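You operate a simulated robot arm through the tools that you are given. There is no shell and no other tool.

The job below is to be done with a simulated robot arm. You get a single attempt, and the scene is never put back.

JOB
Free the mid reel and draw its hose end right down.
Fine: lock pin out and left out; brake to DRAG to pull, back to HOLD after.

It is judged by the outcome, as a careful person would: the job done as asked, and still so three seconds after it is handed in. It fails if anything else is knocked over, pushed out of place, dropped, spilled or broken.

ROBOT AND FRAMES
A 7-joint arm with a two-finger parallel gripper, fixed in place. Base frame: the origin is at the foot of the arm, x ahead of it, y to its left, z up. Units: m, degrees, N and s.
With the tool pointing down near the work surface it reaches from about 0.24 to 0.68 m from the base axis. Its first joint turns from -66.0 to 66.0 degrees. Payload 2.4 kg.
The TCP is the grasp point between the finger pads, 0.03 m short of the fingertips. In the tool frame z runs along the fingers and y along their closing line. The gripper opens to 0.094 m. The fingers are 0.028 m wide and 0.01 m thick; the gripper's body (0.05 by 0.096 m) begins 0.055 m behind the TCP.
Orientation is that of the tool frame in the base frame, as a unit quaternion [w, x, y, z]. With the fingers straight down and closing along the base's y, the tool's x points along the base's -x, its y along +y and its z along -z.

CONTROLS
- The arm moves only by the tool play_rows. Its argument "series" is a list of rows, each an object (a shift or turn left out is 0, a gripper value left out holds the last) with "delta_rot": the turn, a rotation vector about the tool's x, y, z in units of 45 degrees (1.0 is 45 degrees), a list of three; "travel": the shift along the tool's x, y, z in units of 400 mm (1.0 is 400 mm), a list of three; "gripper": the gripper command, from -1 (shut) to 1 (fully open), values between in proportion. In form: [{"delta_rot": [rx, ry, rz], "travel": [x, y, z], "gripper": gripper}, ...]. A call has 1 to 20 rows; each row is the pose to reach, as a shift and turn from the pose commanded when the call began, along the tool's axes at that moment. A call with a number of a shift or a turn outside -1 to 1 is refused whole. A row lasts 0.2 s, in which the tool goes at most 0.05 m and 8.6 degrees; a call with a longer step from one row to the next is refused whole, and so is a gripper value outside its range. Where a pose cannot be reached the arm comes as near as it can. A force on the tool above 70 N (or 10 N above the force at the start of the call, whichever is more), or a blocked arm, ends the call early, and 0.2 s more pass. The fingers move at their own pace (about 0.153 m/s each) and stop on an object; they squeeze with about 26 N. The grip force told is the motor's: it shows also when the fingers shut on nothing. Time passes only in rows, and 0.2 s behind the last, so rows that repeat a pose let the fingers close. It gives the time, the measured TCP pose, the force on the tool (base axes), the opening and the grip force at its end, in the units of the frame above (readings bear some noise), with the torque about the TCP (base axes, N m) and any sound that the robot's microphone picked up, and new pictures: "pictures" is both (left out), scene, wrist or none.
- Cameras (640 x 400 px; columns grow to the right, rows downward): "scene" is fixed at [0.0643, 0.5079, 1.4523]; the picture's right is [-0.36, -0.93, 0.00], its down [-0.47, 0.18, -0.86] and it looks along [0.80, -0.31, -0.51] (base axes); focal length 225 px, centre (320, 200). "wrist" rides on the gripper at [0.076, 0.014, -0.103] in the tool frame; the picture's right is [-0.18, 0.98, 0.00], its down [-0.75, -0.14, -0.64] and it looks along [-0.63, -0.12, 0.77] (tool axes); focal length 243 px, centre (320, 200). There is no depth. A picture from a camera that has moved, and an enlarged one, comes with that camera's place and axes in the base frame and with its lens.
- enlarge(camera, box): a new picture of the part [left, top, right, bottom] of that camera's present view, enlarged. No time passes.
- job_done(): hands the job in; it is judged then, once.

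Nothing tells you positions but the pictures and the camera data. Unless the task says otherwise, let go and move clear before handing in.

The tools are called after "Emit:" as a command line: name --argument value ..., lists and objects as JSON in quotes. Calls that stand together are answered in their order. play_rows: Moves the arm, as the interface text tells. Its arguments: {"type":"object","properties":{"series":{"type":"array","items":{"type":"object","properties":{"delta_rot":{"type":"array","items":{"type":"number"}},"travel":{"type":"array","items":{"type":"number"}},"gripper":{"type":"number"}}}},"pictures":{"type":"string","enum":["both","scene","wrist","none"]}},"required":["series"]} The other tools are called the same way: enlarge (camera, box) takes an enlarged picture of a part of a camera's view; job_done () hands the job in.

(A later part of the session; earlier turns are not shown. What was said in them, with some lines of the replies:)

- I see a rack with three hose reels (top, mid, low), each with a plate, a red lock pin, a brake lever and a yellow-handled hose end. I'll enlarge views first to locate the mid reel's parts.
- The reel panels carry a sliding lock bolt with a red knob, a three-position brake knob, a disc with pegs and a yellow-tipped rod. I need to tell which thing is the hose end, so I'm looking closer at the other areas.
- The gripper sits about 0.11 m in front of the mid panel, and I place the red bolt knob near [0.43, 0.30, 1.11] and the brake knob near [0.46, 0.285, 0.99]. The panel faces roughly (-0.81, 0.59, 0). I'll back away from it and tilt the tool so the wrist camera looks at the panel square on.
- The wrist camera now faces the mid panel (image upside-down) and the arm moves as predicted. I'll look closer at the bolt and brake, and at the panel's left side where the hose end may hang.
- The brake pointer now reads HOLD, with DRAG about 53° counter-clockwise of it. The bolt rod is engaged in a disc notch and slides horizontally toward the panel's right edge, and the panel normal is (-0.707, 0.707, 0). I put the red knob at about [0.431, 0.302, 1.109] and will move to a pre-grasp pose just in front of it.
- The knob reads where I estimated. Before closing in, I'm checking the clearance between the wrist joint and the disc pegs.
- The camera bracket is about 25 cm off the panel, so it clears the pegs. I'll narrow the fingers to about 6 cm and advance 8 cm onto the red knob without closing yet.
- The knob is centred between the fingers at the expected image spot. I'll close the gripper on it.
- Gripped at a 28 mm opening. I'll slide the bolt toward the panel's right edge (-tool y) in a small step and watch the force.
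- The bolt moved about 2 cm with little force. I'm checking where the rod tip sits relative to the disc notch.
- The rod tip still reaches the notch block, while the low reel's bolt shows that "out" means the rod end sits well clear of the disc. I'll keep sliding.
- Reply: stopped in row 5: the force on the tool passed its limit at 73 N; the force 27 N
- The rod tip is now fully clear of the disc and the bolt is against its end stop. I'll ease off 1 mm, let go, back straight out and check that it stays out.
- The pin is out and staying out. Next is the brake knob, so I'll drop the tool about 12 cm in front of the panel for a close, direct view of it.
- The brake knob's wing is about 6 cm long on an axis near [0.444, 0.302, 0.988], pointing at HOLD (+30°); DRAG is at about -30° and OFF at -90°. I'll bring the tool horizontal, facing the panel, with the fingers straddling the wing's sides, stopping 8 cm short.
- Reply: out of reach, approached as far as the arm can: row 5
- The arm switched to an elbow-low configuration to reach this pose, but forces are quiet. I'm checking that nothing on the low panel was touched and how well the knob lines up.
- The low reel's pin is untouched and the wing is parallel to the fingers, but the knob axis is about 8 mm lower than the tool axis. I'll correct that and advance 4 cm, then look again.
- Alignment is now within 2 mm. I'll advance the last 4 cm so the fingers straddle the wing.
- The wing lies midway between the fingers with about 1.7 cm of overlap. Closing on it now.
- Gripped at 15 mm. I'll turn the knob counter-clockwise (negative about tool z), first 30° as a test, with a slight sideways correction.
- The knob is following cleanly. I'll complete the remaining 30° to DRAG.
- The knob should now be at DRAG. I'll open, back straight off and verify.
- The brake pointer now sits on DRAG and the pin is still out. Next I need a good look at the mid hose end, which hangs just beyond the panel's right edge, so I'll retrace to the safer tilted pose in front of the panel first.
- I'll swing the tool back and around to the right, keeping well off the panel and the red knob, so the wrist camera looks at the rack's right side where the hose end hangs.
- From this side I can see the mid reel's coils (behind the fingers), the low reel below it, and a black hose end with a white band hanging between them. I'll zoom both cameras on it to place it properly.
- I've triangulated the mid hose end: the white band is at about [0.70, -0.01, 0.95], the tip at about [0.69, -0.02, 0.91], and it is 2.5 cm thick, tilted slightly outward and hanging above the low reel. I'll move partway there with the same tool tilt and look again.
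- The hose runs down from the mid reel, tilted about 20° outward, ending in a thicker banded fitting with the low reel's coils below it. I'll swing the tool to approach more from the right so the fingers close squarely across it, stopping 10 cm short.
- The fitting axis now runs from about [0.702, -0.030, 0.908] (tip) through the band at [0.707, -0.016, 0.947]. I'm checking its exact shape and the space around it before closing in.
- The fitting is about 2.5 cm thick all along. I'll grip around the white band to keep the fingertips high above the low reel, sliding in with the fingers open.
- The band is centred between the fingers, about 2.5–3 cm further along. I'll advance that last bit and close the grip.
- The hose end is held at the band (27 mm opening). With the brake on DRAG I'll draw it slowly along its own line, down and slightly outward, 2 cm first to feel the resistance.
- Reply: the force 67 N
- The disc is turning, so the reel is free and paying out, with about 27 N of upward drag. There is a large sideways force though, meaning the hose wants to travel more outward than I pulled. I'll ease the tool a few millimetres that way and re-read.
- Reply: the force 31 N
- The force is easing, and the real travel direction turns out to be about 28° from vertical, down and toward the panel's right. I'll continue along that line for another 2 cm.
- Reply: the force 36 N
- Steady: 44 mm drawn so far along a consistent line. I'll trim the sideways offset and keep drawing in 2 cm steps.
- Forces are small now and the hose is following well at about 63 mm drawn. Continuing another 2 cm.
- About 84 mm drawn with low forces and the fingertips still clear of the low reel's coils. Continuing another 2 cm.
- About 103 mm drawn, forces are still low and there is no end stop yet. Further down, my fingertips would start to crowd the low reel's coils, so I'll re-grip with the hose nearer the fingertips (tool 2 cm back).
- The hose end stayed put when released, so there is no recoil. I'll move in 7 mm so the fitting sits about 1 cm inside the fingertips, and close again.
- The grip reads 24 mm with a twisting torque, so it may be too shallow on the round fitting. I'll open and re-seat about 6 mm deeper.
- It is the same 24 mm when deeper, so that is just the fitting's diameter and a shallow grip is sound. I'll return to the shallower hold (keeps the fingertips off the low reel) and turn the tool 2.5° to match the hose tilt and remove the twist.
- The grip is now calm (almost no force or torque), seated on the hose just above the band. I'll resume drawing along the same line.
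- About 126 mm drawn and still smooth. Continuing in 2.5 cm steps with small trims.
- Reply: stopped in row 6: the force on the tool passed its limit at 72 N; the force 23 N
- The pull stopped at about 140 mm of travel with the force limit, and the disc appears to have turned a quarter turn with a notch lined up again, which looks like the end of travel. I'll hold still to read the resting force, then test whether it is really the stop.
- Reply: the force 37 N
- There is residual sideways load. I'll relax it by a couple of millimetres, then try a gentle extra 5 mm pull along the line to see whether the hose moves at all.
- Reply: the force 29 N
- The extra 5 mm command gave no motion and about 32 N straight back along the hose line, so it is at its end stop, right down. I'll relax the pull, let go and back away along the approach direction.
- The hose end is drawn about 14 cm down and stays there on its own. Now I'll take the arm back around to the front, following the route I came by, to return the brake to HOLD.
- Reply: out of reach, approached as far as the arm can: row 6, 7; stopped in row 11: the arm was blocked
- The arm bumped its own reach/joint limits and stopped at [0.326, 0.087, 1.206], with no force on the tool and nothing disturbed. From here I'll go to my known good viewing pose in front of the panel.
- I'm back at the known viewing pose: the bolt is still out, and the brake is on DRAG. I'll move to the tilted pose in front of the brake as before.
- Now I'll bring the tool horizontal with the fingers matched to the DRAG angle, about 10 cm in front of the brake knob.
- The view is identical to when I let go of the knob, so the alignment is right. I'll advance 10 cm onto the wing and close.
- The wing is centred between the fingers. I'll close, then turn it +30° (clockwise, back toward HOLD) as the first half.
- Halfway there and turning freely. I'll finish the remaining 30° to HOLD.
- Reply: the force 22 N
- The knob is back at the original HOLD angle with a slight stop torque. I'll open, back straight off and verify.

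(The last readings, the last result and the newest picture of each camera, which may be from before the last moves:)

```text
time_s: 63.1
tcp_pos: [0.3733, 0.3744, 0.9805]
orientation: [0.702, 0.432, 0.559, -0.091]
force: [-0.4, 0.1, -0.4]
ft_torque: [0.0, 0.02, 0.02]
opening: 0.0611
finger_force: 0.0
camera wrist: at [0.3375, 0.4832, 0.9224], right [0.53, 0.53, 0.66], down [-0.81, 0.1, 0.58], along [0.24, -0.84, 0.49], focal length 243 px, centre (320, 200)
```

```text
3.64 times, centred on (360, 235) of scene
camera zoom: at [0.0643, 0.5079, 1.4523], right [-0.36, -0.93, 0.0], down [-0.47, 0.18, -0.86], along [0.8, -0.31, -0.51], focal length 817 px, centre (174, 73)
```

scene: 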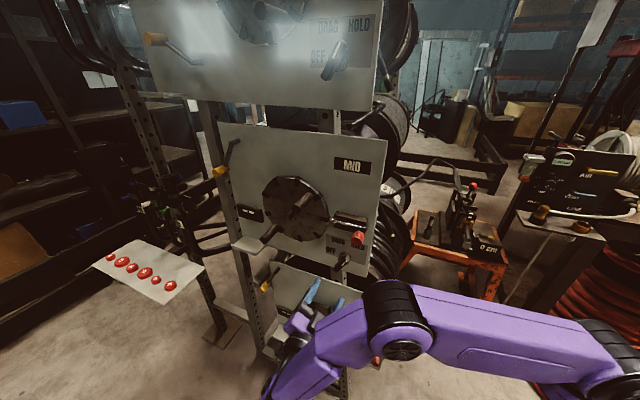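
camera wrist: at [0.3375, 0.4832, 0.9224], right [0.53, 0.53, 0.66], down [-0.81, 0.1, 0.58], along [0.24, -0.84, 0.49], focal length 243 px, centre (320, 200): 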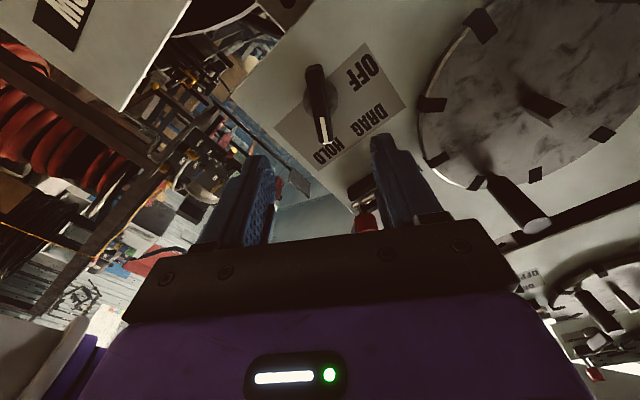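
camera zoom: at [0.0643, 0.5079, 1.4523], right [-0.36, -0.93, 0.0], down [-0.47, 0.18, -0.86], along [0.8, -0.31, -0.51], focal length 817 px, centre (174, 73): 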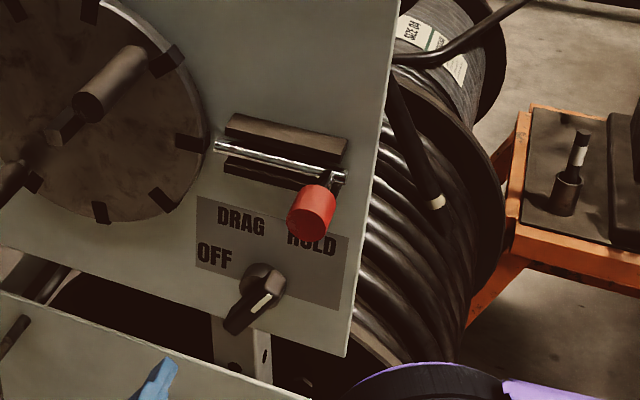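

Everything reads right: brake on HOLD, bolt out, hose end down. I'll clear away along the route I've already proven, first rolling the wrist back in place 10 cm off the panel.

Emit:
play_rows --series '[{"delta_rot": [0, 0, -0.17]}, {"delta_rot": [0, 0, -0.34]}, {"delta_rot": [0, 0, -0.51]}, {"delta_rot": [0, 0, -0.68]}, {"delta_rot": [0, 0, -0.85]}, {"delta_rot": [0, 0, -1.0]}]' --pictures "none"

Emit:
play_rows --series '[{"delta_rot": [0, 0, -0.17]}, {"delta_rot": [0, 0, -0.333]}, {"delta_rot": [0, 0, -0.333]}]' --pictures "scene"

```text
time_s: 64.5
tcp_pos: [0.3749, 0.3745, 0.9793]
orientation: [0.613, 0.185, 0.682, -0.353]
force: [0.6, -0.3, -0.2]
ft_torque: [0.02, -0.03, -0.02]
opening: 0.0609
finger_force: 0.0
```

```text
time_s: 65.3
tcp_pos: [0.374, 0.3736, 0.981]
orientation: [0.562, 0.094, 0.701, -0.43]
force: [-0.6, -0.6, 0.1]
ft_torque: [0.04, -0.03, 0.01]
opening: 0.0614
finger_force: 0.1
```

scene: 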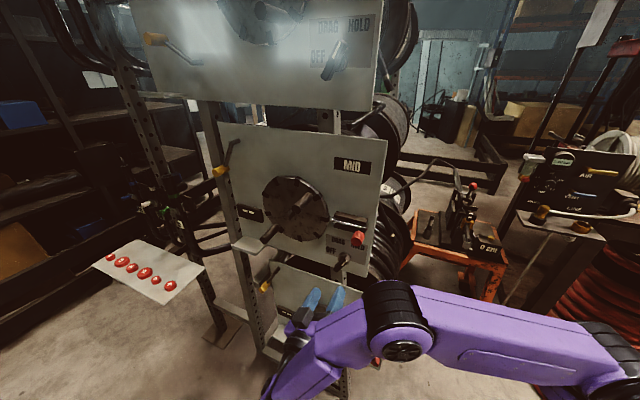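

The wrist is rolled back with nothing touched. Now I'll repeat the earlier retreat to the tilted pose well in front of the panel.

Emit:
play_rows --series '[{"travel": [-0.0291, -0.0369, -0.005], "delta_rot": [-0.0374, 0.1395, 0.0903], "gripper": 0.3}, {"travel": [-0.0583, -0.0739, -0.0101], "delta_rot": [-0.0748, 0.279, 0.1805]}, {"travel": [-0.0874, -0.1108, -0.0151], "delta_rot": [-0.1122, 0.4185, 0.2708]}, {"travel": [-0.1166, -0.1477, -0.0202], "delta_rot": [-0.1495, 0.5581, 0.3611]}, {"travel": [-0.1457, -0.1846, -0.0252], "delta_rot": [-0.1869, 0.6976, 0.4514]}, {"travel": [-0.1749, -0.2216, -0.0303], "delta_rot": [-0.2243, 0.8371, 0.5416]}, {"travel": [-0.204, -0.2585, -0.0353], "delta_rot": [-0.2617, 0.9766, 0.6319]}, {"travel": [-0.204, -0.2585, -0.0353], "delta_rot": [-0.2617, 0.9766, 0.6319]}]' --pictures "none"

Emit:
play_rows --series '[{"travel": [-0.0207, -0.0713, -0.0373], "delta_rot": [-0.1048, 0, -0.1048]}, {"travel": [-0.0413, -0.1427, -0.0747], "delta_rot": [-0.2096, 0, -0.2096]}, {"travel": [-0.062, -0.214, -0.112], "delta_rot": [-0.3143, 0, -0.3143]}, {"travel": [-0.1162, -0.2788, -0.0578], "delta_rot": [-0.4191, 0, -0.4191]}, {"travel": [-0.1703, -0.3437, -0.0037], "delta_rot": [-0.5239, 0, -0.5239]}, {"travel": [-0.2245, -0.4085, 0.0505], "delta_rot": [-0.6287, 0, -0.6287]}, {"travel": [-0.2787, -0.4733, 0.1047], "delta_rot": [-0.7334, 0, -0.7334]}, {"travel": [-0.3328, -0.5382, 0.1588], "delta_rot": [-0.8382, 0, -0.8382]}, {"travel": [-0.387, -0.603, 0.213], "delta_rot": [-0.943, 0, -0.943]}, {"travel": [-0.387, -0.603, 0.213], "delta_rot": [-0.943, 0, -0.943]}]'

Emit:
enlarge --camera "scene" --box '[220, 120, 430, 280]'

Emit:
enlarge --camera "scene" --box '[290, 280, 410, 390]'

Emit:
enlarge --camera "wrist" --box '[200, 0, 480, 220]'

```text
time_s: 67.1
tcp_pos: [0.3286, 0.3491, 1.1026]
orientation: [0.354, 0.355, 0.853, -0.144]
force: [0.0, 0.0, 0.6]
ft_torque: [0.0, 0.02, 0.0]
opening: 0.061
finger_force: 0.1
```

```text
time_s: 69.3
tcp_pos: [0.279, 0.0594, 1.1504]
orientation: [0.382, -0.122, 0.915, 0.052]
force: [-0.7, -0.5, 0.0]
ft_torque: [0.02, 0.0, 0.0]
opening: 0.0611
finger_force: 0.0
camera wrist: at [0.1525, 0.0402, 1.1701], right [-0.13, 0.98, 0.13], down [0.11, -0.12, 0.99], along [0.99, 0.15, -0.09], focal length 243 px, centre (320, 200)
```

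scene: 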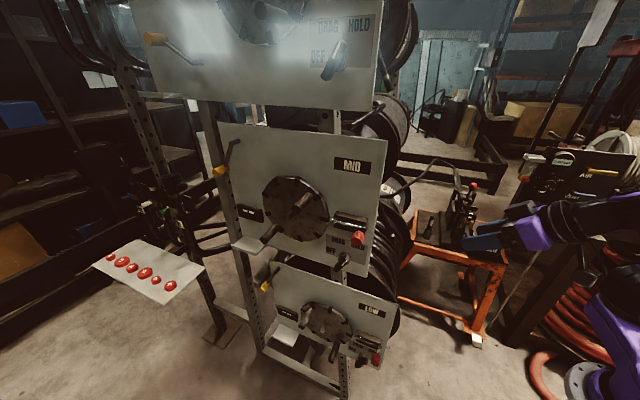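
wrist: 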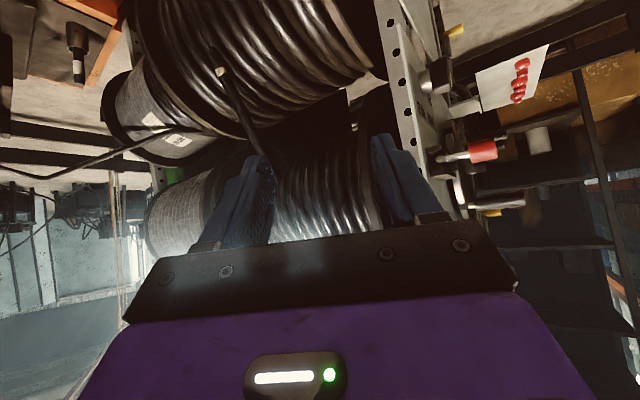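

```text
2.50 times, centred on (325, 200) of scene
camera zoom: at [0.0643, 0.5079, 1.4523], right [-0.36, -0.93, 0.0], down [-0.47, 0.18, -0.86], along [0.8, -0.31, -0.51], focal length 561 px, centre (308, 200)
```

zoom: 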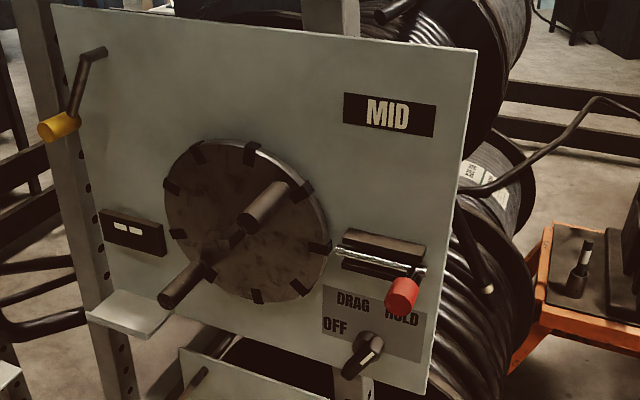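

```text
3.64 times, centred on (350, 335) of scene
camera zoom: at [0.0643, 0.5079, 1.4523], right [-0.36, -0.93, 0.0], down [-0.47, 0.18, -0.86], along [0.8, -0.31, -0.51], focal length 817 px, centre (211, -291)
```

zoom: 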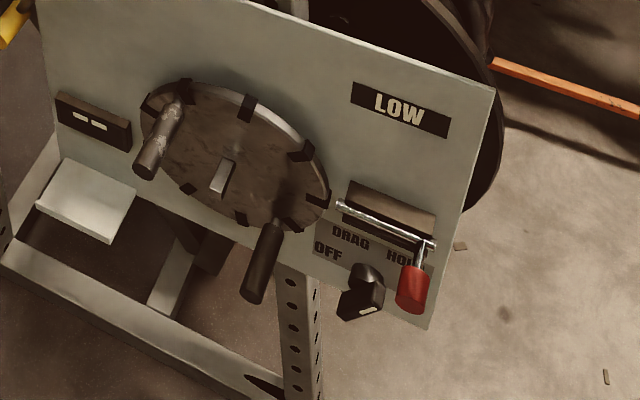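

```text
1.82 times, centred on (340, 110) of wrist
camera zoom: at [0.1525, 0.0402, 1.1701], right [-0.13, 0.98, 0.13], down [0.11, -0.12, 0.99], along [0.99, 0.15, -0.09], focal length 441 px, centre (284, 364)
```

zoom: 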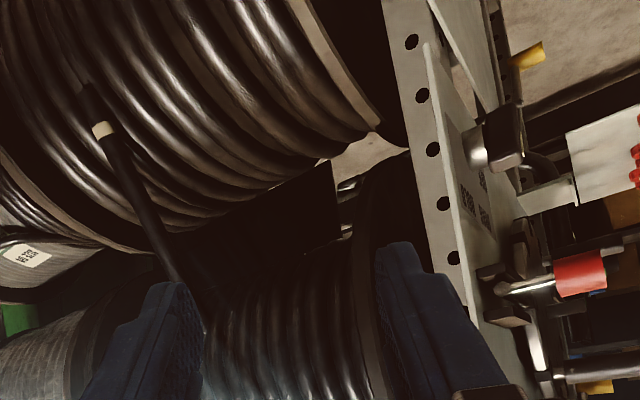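

All parts look as wanted: bolt out, brake on HOLD, hose down, low panel unchanged. To be sure the stop I felt was the real end of travel and not my fingers on the low reel, I'll take one side-on look past the panel edge at the hose tip.

Emit:
play_rows --series '[{"travel": [0.0227, 0.029, 0.0657], "delta_rot": [0.1073, 0, 0.1073]}, {"travel": [0.0453, 0.058, 0.1313], "delta_rot": [0.2147, 0, 0.2147]}, {"travel": [0.068, 0.087, 0.197], "delta_rot": [0.322, 0, 0.322]}, {"travel": [0.0907, 0.116, 0.2627], "delta_rot": [0.4293, 0, 0.4293]}, {"travel": [0.1133, 0.145, 0.3283], "delta_rot": [0.5367, 0, 0.5367]}, {"travel": [0.136, 0.174, 0.394], "delta_rot": [0.644, 0, 0.644]}, {"travel": [0.136, 0.174, 0.394], "delta_rot": [0.644, 0, 0.644]}]'

Emit:
enlarge --camera "wrist" --box '[200, 0, 460, 200]'

Emit:
enlarge --camera "wrist" --box '[270, 40, 400, 170]'

```text
time_s: 70.9
tcp_pos: [0.3317, 0.1463, 1.0007]
orientation: [0.374, 0.21, 0.899, -0.084]
force: [1.1, 0.6, -0.2]
ft_torque: [-0.01, 0.01, -0.02]
opening: 0.0612
finger_force: 0.0
camera wrist: at [0.2238, 0.2148, 1.0201], right [0.55, 0.82, 0.14], down [0.0, -0.17, 0.99], along [0.84, -0.54, -0.09], focal length 243 px, centre (320, 200)
```

scene: 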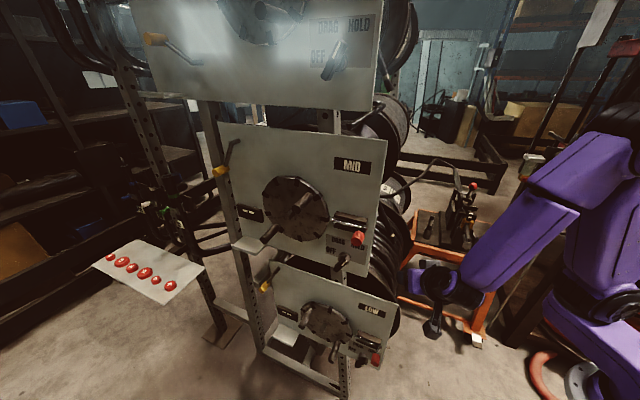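
wrist: 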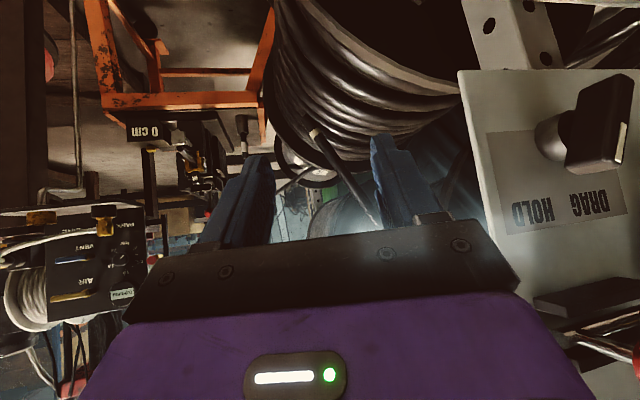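

```text
2.00 times, centred on (330, 100) of wrist
camera zoom: at [0.2238, 0.2148, 1.0201], right [0.55, 0.82, 0.14], down [0.0, -0.17, 0.99], along [0.84, -0.54, -0.09], focal length 485 px, centre (300, 400)
```

zoom: 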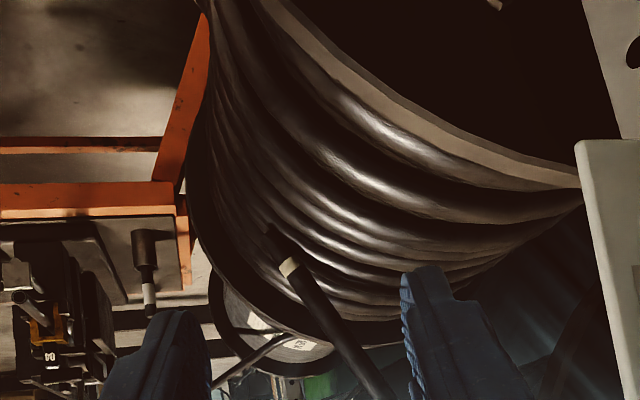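

```text
3.08 times, centred on (335, 105) of wrist
camera zoom: at [0.2238, 0.2148, 1.0201], right [0.55, 0.82, 0.14], down [0.0, -0.17, 0.99], along [0.84, -0.54, -0.09], focal length 746 px, centre (274, 492)
```

zoom: 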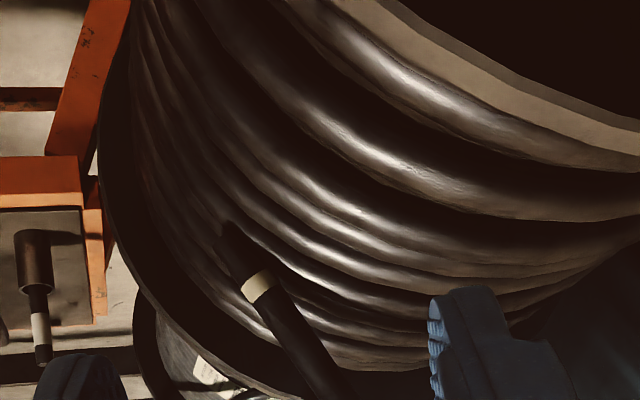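

This view shows the hose drawn along beside the low reel, and its tip would reach those coils before my fingers could. So the stop I felt was not my fingers touching anything. The bolt is out, the brake is back on HOLD, the hose end is right down, and the arm is clear, so I'm handing in.

Emit:
job_done

```text
The job is handed in.
```

The mid reel is free and its hose end is drawn down until it stopped, about 14 cm along the hose. I've handed the job in.

- **Lock pin:** pulled out to its stop and left out. It stayed there when I let go.
- **Brake:** turned to DRAG for the pull, then back to HOLD afterwards. The camera showed the pointer on HOLD.
- **Hose end:** it stayed down when released. At the end, a further 5 mm of pull moved nothing. I take that as the end of its travel. By my estimate the hose tip also sits right beside the low reel's coils, so I can't rule out that it is resting against them.
- **Surroundings:** the low panel looked unchanged and nothing else appeared disturbed. On the way back the arm stopped once against its own limits, with no force on the tool. It finished clear of the rack.
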